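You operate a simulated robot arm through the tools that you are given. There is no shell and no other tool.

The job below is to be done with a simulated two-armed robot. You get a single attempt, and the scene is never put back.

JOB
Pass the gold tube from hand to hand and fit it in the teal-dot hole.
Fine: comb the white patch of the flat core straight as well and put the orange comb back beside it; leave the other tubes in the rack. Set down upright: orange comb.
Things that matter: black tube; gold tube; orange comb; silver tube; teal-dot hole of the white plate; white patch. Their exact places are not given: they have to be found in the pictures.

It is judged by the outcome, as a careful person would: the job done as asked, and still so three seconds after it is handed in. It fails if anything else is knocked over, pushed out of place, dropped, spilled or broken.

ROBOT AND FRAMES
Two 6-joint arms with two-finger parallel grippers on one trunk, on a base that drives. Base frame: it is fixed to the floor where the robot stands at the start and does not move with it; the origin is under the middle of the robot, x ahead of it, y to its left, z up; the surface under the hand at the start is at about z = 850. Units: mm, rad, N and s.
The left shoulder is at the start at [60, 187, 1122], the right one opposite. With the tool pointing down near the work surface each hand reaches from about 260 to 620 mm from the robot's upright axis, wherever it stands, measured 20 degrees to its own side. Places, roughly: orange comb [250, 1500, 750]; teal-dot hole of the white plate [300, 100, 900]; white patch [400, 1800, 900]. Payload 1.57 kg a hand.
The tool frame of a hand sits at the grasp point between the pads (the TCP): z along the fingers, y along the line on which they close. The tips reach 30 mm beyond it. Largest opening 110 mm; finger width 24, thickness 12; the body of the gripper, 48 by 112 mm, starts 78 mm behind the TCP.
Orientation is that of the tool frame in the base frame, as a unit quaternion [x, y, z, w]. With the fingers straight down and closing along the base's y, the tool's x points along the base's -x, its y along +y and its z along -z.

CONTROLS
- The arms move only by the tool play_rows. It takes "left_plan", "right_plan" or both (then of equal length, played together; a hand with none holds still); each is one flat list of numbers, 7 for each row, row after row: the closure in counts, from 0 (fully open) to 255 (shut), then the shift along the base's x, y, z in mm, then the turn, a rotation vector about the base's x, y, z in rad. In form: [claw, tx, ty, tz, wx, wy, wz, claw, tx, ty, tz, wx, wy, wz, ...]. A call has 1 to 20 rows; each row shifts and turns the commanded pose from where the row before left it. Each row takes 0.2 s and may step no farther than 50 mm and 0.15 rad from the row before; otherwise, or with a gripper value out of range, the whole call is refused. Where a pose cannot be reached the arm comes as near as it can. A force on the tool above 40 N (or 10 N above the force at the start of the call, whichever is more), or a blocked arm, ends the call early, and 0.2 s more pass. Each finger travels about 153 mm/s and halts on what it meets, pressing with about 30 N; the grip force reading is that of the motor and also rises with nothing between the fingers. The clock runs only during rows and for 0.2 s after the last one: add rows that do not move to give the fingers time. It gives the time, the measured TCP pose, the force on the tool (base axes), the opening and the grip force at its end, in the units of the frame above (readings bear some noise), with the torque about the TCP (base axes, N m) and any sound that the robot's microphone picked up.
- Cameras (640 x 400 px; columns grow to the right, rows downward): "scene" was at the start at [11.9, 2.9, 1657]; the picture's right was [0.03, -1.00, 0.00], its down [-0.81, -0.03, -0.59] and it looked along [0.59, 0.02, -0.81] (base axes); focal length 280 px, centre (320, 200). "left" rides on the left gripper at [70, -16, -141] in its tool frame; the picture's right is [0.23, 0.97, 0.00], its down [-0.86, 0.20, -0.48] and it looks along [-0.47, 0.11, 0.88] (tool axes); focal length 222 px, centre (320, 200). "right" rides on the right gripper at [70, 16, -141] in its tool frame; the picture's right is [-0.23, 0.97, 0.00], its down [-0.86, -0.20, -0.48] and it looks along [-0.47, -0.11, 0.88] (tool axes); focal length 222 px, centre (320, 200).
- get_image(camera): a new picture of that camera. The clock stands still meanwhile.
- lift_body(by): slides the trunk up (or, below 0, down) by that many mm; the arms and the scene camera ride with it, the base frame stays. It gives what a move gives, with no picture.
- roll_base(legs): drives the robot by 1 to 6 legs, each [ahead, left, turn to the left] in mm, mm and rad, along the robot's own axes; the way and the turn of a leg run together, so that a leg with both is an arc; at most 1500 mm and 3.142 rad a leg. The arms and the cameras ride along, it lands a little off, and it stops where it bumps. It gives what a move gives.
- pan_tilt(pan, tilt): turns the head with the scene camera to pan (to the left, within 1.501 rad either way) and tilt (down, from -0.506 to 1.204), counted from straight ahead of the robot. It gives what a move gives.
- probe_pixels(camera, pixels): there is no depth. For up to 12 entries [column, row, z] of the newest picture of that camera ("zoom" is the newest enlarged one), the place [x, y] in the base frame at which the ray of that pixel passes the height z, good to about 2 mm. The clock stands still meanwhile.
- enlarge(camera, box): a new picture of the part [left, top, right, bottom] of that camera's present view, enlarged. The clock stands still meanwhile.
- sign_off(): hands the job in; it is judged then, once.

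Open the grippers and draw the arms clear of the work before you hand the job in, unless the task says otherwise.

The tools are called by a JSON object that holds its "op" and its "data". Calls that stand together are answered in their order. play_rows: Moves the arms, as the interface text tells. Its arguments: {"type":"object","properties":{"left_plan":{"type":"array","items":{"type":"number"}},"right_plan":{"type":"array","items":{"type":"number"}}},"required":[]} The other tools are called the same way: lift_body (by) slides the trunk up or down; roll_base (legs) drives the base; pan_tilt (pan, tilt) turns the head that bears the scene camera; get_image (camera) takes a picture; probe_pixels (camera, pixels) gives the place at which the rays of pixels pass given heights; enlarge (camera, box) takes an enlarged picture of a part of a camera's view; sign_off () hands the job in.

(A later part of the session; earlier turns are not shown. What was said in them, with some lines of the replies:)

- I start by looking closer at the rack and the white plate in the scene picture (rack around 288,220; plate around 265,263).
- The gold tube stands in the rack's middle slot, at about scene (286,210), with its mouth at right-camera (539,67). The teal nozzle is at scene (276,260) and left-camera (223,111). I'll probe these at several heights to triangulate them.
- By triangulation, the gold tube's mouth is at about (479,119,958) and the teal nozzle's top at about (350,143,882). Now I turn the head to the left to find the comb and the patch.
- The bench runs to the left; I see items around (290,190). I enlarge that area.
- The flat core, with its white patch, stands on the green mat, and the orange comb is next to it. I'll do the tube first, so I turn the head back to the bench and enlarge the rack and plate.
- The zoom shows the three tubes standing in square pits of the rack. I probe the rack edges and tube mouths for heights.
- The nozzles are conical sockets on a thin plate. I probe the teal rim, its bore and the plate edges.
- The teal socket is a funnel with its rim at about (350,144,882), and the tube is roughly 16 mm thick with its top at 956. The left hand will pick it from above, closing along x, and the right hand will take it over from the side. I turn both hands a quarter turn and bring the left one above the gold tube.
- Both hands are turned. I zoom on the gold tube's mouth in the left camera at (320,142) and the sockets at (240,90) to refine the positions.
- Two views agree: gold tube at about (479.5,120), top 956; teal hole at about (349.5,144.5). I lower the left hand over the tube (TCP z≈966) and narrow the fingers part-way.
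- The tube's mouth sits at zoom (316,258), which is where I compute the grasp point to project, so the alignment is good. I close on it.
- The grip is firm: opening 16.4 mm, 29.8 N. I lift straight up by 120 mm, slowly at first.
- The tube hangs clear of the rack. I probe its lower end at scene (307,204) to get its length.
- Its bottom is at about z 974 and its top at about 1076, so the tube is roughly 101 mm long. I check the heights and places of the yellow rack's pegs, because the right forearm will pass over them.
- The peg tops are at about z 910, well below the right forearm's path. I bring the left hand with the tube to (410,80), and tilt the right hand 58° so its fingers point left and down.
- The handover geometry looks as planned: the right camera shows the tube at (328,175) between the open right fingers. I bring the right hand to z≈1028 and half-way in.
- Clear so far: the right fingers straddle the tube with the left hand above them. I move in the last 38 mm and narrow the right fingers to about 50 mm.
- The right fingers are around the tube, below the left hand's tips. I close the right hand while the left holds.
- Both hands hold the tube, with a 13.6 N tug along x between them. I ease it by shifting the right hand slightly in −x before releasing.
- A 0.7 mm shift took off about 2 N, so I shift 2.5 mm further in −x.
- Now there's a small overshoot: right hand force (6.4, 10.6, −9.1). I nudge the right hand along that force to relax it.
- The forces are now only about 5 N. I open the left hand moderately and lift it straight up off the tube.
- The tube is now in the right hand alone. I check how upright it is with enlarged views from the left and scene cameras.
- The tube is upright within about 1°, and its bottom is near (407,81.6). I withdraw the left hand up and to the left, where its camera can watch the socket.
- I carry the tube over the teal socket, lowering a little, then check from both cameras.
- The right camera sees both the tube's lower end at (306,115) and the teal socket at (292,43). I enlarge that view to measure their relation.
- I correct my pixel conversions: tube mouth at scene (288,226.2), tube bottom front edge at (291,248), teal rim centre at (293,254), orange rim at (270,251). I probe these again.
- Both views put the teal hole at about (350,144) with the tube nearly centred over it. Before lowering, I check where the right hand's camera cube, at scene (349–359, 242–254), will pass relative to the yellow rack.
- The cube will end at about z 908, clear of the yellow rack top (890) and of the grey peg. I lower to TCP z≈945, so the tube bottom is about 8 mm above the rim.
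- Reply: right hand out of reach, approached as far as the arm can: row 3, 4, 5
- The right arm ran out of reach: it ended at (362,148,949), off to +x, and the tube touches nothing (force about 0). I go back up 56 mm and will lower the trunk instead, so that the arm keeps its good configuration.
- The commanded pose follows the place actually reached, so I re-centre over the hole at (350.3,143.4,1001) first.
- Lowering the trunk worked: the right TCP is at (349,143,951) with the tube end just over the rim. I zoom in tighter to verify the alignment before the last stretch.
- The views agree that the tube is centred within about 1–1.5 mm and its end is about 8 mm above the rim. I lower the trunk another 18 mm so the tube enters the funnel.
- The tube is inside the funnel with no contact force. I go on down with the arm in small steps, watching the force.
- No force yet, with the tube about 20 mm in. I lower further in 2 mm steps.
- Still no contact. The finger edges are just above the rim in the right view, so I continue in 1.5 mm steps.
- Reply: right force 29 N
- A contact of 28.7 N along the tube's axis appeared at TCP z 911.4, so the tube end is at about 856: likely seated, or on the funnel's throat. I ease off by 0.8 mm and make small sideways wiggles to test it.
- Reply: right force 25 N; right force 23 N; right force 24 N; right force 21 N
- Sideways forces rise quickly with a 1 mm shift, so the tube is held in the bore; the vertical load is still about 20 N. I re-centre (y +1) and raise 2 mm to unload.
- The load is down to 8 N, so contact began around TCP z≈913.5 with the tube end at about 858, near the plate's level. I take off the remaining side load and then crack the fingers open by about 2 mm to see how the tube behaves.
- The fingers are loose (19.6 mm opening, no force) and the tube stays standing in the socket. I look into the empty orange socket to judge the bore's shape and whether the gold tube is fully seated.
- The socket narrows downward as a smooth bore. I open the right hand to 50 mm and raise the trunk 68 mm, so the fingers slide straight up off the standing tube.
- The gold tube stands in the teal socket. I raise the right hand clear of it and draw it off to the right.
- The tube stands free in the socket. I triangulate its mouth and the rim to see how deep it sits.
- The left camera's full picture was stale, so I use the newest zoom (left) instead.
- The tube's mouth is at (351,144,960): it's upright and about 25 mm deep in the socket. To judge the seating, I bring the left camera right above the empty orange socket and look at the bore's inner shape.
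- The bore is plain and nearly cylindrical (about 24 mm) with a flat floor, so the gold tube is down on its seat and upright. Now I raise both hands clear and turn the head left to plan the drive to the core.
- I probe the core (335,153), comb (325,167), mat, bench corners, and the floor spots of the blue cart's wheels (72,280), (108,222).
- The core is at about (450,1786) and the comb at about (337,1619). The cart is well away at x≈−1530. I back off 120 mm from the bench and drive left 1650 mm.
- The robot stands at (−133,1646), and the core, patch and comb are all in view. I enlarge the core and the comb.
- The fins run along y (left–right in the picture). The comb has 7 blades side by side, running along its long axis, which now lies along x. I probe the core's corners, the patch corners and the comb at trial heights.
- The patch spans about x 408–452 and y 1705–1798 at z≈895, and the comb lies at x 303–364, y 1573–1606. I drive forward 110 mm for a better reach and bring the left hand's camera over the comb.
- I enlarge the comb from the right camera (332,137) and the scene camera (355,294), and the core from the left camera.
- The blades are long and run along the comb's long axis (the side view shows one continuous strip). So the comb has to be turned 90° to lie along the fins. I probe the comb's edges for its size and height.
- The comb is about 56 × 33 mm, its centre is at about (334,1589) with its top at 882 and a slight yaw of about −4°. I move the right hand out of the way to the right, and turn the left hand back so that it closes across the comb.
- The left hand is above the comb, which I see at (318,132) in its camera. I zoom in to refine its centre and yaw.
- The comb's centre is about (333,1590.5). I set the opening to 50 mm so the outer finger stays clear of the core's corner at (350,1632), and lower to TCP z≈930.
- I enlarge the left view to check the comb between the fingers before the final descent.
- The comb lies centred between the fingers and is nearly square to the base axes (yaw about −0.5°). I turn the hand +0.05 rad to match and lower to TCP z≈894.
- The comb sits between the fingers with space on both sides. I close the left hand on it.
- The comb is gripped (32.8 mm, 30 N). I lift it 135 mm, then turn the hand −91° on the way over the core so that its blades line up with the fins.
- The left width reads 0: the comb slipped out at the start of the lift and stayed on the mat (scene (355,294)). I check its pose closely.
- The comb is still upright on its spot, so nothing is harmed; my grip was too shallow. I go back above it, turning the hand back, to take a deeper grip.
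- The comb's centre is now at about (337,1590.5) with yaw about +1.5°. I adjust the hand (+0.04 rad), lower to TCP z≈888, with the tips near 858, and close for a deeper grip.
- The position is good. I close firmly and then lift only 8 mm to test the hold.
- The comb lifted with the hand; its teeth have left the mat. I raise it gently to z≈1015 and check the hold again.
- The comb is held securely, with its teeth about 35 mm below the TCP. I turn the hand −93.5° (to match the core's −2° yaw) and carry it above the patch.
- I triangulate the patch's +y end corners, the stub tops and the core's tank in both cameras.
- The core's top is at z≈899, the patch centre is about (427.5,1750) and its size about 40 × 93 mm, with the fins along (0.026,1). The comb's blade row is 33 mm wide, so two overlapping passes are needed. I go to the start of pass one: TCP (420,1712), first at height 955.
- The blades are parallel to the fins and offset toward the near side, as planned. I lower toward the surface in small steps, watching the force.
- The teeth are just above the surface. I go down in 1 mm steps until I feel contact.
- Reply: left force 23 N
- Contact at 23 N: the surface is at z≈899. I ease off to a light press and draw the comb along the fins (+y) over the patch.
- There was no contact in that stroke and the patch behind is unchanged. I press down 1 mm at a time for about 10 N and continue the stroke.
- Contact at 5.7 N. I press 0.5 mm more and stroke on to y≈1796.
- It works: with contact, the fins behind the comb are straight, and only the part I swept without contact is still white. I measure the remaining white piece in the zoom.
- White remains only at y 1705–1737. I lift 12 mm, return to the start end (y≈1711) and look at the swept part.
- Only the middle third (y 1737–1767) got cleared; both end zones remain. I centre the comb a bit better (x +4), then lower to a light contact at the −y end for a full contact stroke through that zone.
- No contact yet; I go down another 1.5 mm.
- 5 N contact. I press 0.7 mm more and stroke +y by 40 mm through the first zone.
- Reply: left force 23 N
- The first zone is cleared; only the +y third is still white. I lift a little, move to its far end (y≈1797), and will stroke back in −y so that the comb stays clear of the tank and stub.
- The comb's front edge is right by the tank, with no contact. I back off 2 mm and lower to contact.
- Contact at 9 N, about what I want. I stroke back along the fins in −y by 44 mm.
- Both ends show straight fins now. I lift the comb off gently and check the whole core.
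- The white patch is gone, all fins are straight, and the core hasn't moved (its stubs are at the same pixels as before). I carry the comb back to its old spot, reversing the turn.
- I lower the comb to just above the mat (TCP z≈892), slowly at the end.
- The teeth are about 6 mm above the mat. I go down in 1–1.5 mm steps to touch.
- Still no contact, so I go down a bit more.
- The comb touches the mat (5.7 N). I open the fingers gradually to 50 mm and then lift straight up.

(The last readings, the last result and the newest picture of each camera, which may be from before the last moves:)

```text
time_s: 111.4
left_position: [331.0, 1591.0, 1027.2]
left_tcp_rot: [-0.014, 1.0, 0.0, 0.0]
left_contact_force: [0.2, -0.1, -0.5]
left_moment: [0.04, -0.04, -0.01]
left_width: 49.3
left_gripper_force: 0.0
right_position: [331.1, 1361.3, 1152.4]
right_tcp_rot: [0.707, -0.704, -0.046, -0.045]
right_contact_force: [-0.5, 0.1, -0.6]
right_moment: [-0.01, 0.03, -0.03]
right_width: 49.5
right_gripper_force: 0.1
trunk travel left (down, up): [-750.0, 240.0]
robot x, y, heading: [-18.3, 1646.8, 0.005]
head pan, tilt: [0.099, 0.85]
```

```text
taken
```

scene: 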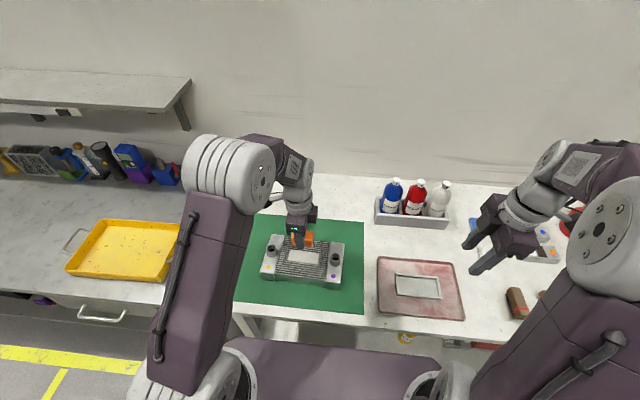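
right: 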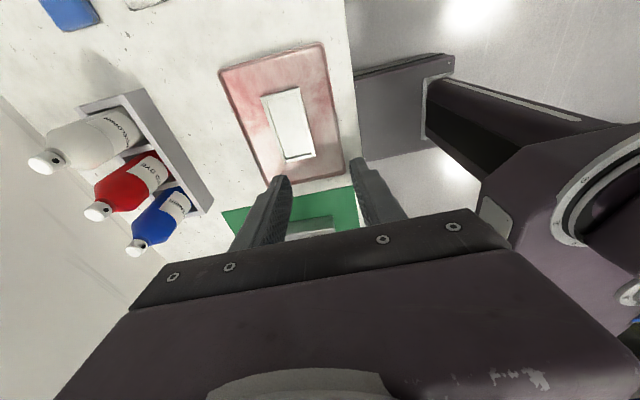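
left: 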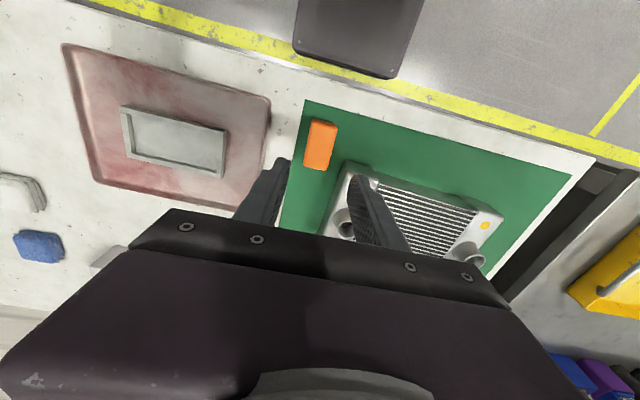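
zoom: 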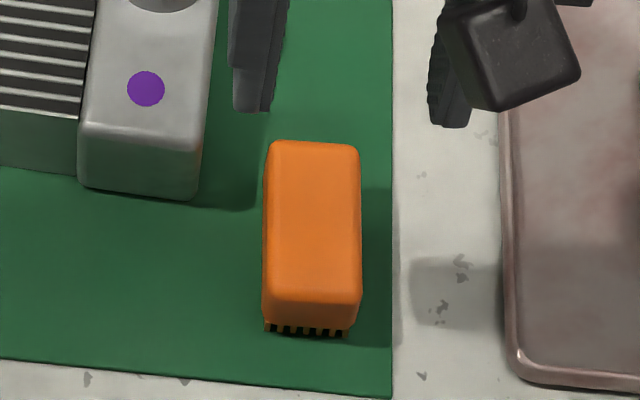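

The comb stands upright on its teeth at its old place. I raise the left hand well clear, open both hands, and look over the work.

{"op": "play_rows", "data": {"left_plan": [140, 0, 0, 40, 0, 0, 0, 140, 0, 0, 40, 0, 0, 0, 140, -5, 20, 40, 0, 0, 0, 100, -10, 35, 10, 0, 0, 0, 60, -10, 40, 0, 0, 0, 0, 0, -10, 40, 0, 0, 0, 0, 0, -10, 40, 0, 0, 0, 0, 0, 0, 40, 0, 0, 0, 0], "right_plan": [140, 0, 0, 0, 0, 0, 0, 100, 0, 0, 0, 0, 0, 0, 60, 0, 0, 0, 0, 0, 0, 20, 0, 0, 0, 0, 0, 0, 0, 0, 0, 0, 0, 0, 0, 0, 0, 0, 0, 0, 0, 0, 0, 0, 0, 0, 0, 0, 0, 0, 0, 0, 0, 0, 0, 0]}}

{"op": "roll_base", "data": {"legs": [[-150, 0, 0]]}}

{"op": "get_image", "data": {"camera": "scene"}}

{"op": "enlarge", "data": {"camera": "scene", "box": [250, 190, 380, 275]}}

```text
time_s: 113.2
left_position: [289.4, 1807.8, 1153.8]
left_tcp_rot: [-0.012, 1.0, 0.0, 0.001]
left_contact_force: [-0.2, -0.2, -0.5]
left_moment: [-0.03, -0.01, 0.02]
left_width: 110.0
left_gripper_force: 0.0
right_position: [331.6, 1362.0, 1153.2]
right_tcp_rot: [0.707, -0.705, -0.047, -0.046]
right_contact_force: [-0.3, -0.1, 0.0]
right_moment: [-0.02, -0.02, -0.01]
right_width: 110.0
right_gripper_force: 0.1
trunk travel left (down, up): [-750.0, 240.0]
robot x, y, heading: [-17.5, 1646.8, 0.003]
head pan, tilt: [0.099, 0.85]
```

```text
time_s: 114.5
left_position: [141.4, 1803.1, 1153.3]
left_tcp_rot: [-0.011, 1.0, 0.001, -0.001]
left_contact_force: [-0.1, -0.6, 0.3]
left_moment: [-0.03, 0.01, 0.02]
left_width: 110.1
left_gripper_force: 0.0
right_position: [183.7, 1360.0, 1151.4]
right_tcp_rot: [-0.705, 0.706, 0.047, 0.045]
right_contact_force: [0.6, -0.2, -0.3]
right_moment: [-0.03, 0.05, 0.02]
right_width: 109.9
right_gripper_force: 0.2
trunk travel left (down, up): [-750.0, 240.0]
robot x, y, heading: [-169.6, 1646.5, 0.002]
head pan, tilt: [0.099, 0.85]
```

```text
taken
```

scene: 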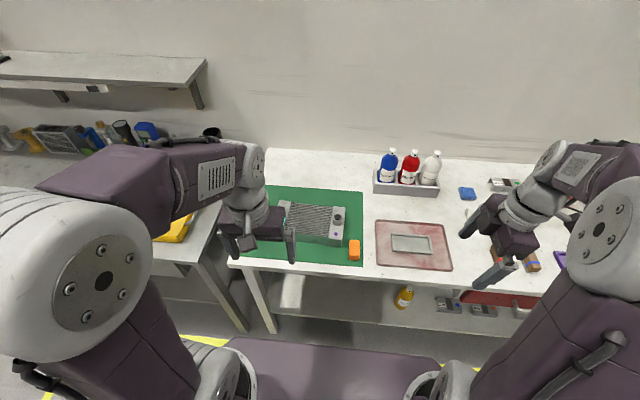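

```text
4.71 times, centred on (315, 232) of scene
```

zoom: 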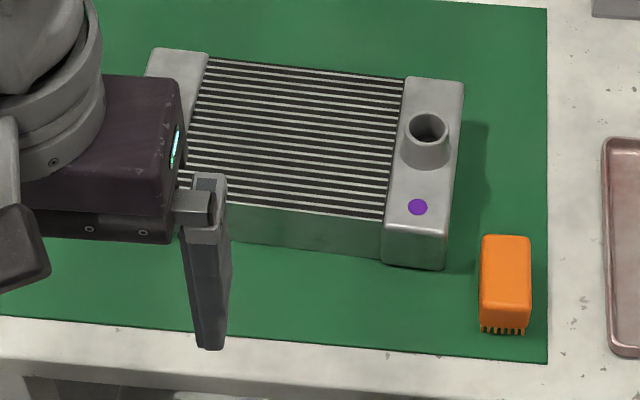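

The core is combed and the comb stands upright beside it. Finally I turn the head to the right to verify that the gold tube still stands in its socket.

{"op": "pan_tilt", "data": {"pan": -1.2, "tilt": 0.45}}

{"op": "get_image", "data": {"camera": "scene"}}

```text
time_s: 116.0
left_position: [140.3, 1803.6, 1156.0]
left_tcp_rot: [-0.011, 1.0, 0.001, 0.0]
left_contact_force: [-0.2, -0.4, 0.1]
left_moment: [-0.03, 0.0, -0.02]
left_width: 110.0
left_gripper_force: 0.0
right_position: [181.7, 1359.4, 1152.0]
right_tcp_rot: [-0.705, 0.706, 0.046, 0.046]
right_contact_force: [0.6, -1.2, 0.5]
right_moment: [-0.01, 0.01, -0.01]
right_width: 109.8
right_gripper_force: 0.0
trunk travel left (down, up): [-750.0, 240.0]
robot x, y, heading: [-164.4, 1646.1, 0.001]
head pan, tilt: [-1.201, 0.45]
```

```text
taken
```

scene: 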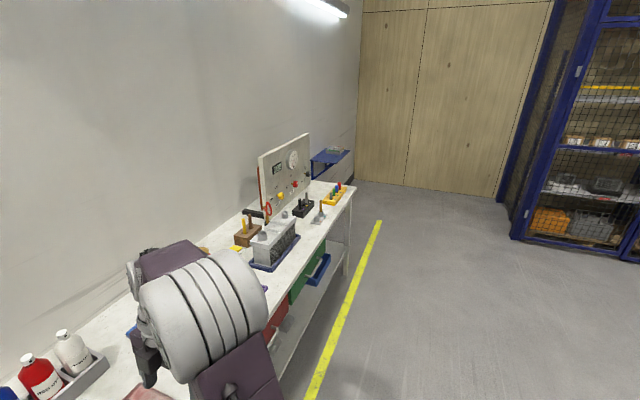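

{"op": "enlarge", "data": {"camera": "scene", "box": [240, 170, 360, 270]}}

{"op": "enlarge", "data": {"camera": "scene", "box": [285, 185, 345, 230]}}

```text
4.00 times, centred on (300, 220) of scene
```

zoom: 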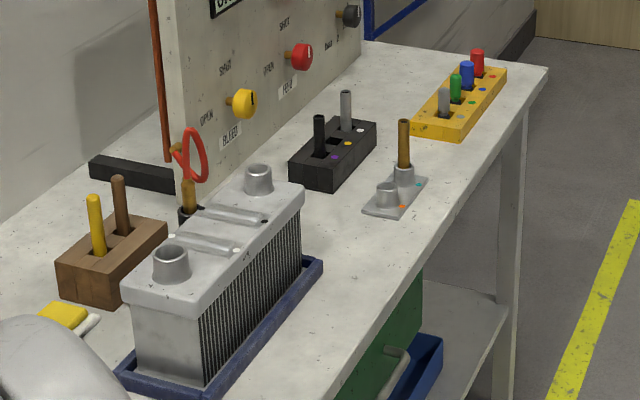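

```text
8.89 times, centred on (315, 208) of scene
```

zoom: 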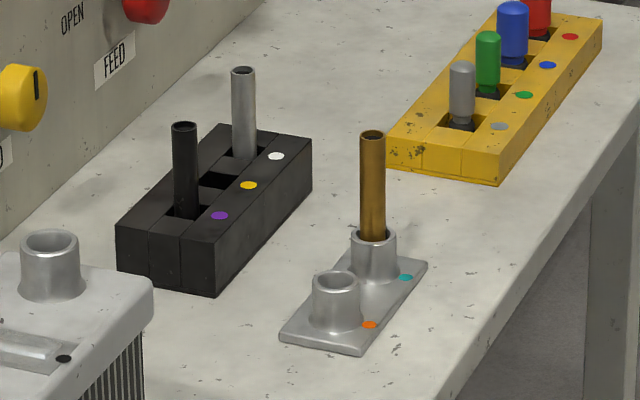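

The gold tube stands upright in the teal-dot socket, and the black and silver tubes are still in the rack. The patch is combed, the orange comb stands upright beside the core, and both hands are open and clear, so I hand the job in.

{"op": "sign_off", "data": {}}

```text
The job is handed in.
```

The job is done and handed in.

- **Gold tube:** I picked it from the rack with the left hand, passed it to the right hand, and set it in the teal-dot hole. In the last picture it was still standing upright there, about 25 mm deep. The bore (about 24 mm) is wider than the tube (about 16 mm), so it rests on the hole's floor rather than fitting snugly.
- **White patch:** The whole patch is combed straight and no white is left on the flat core. The core did not move.
- **Orange comb:** It stands upright on its teeth beside the core, at its old spot. My first grip on it was too shallow and slipped off as I lifted. The comb stayed upright on the mat, turned by only a degree or two, and a deeper grip held.
- **Other tubes:** The black and silver tubes are still in the rack, and nothing else was knocked or moved.

Both grippers are open, and the robot has backed off from the bench.
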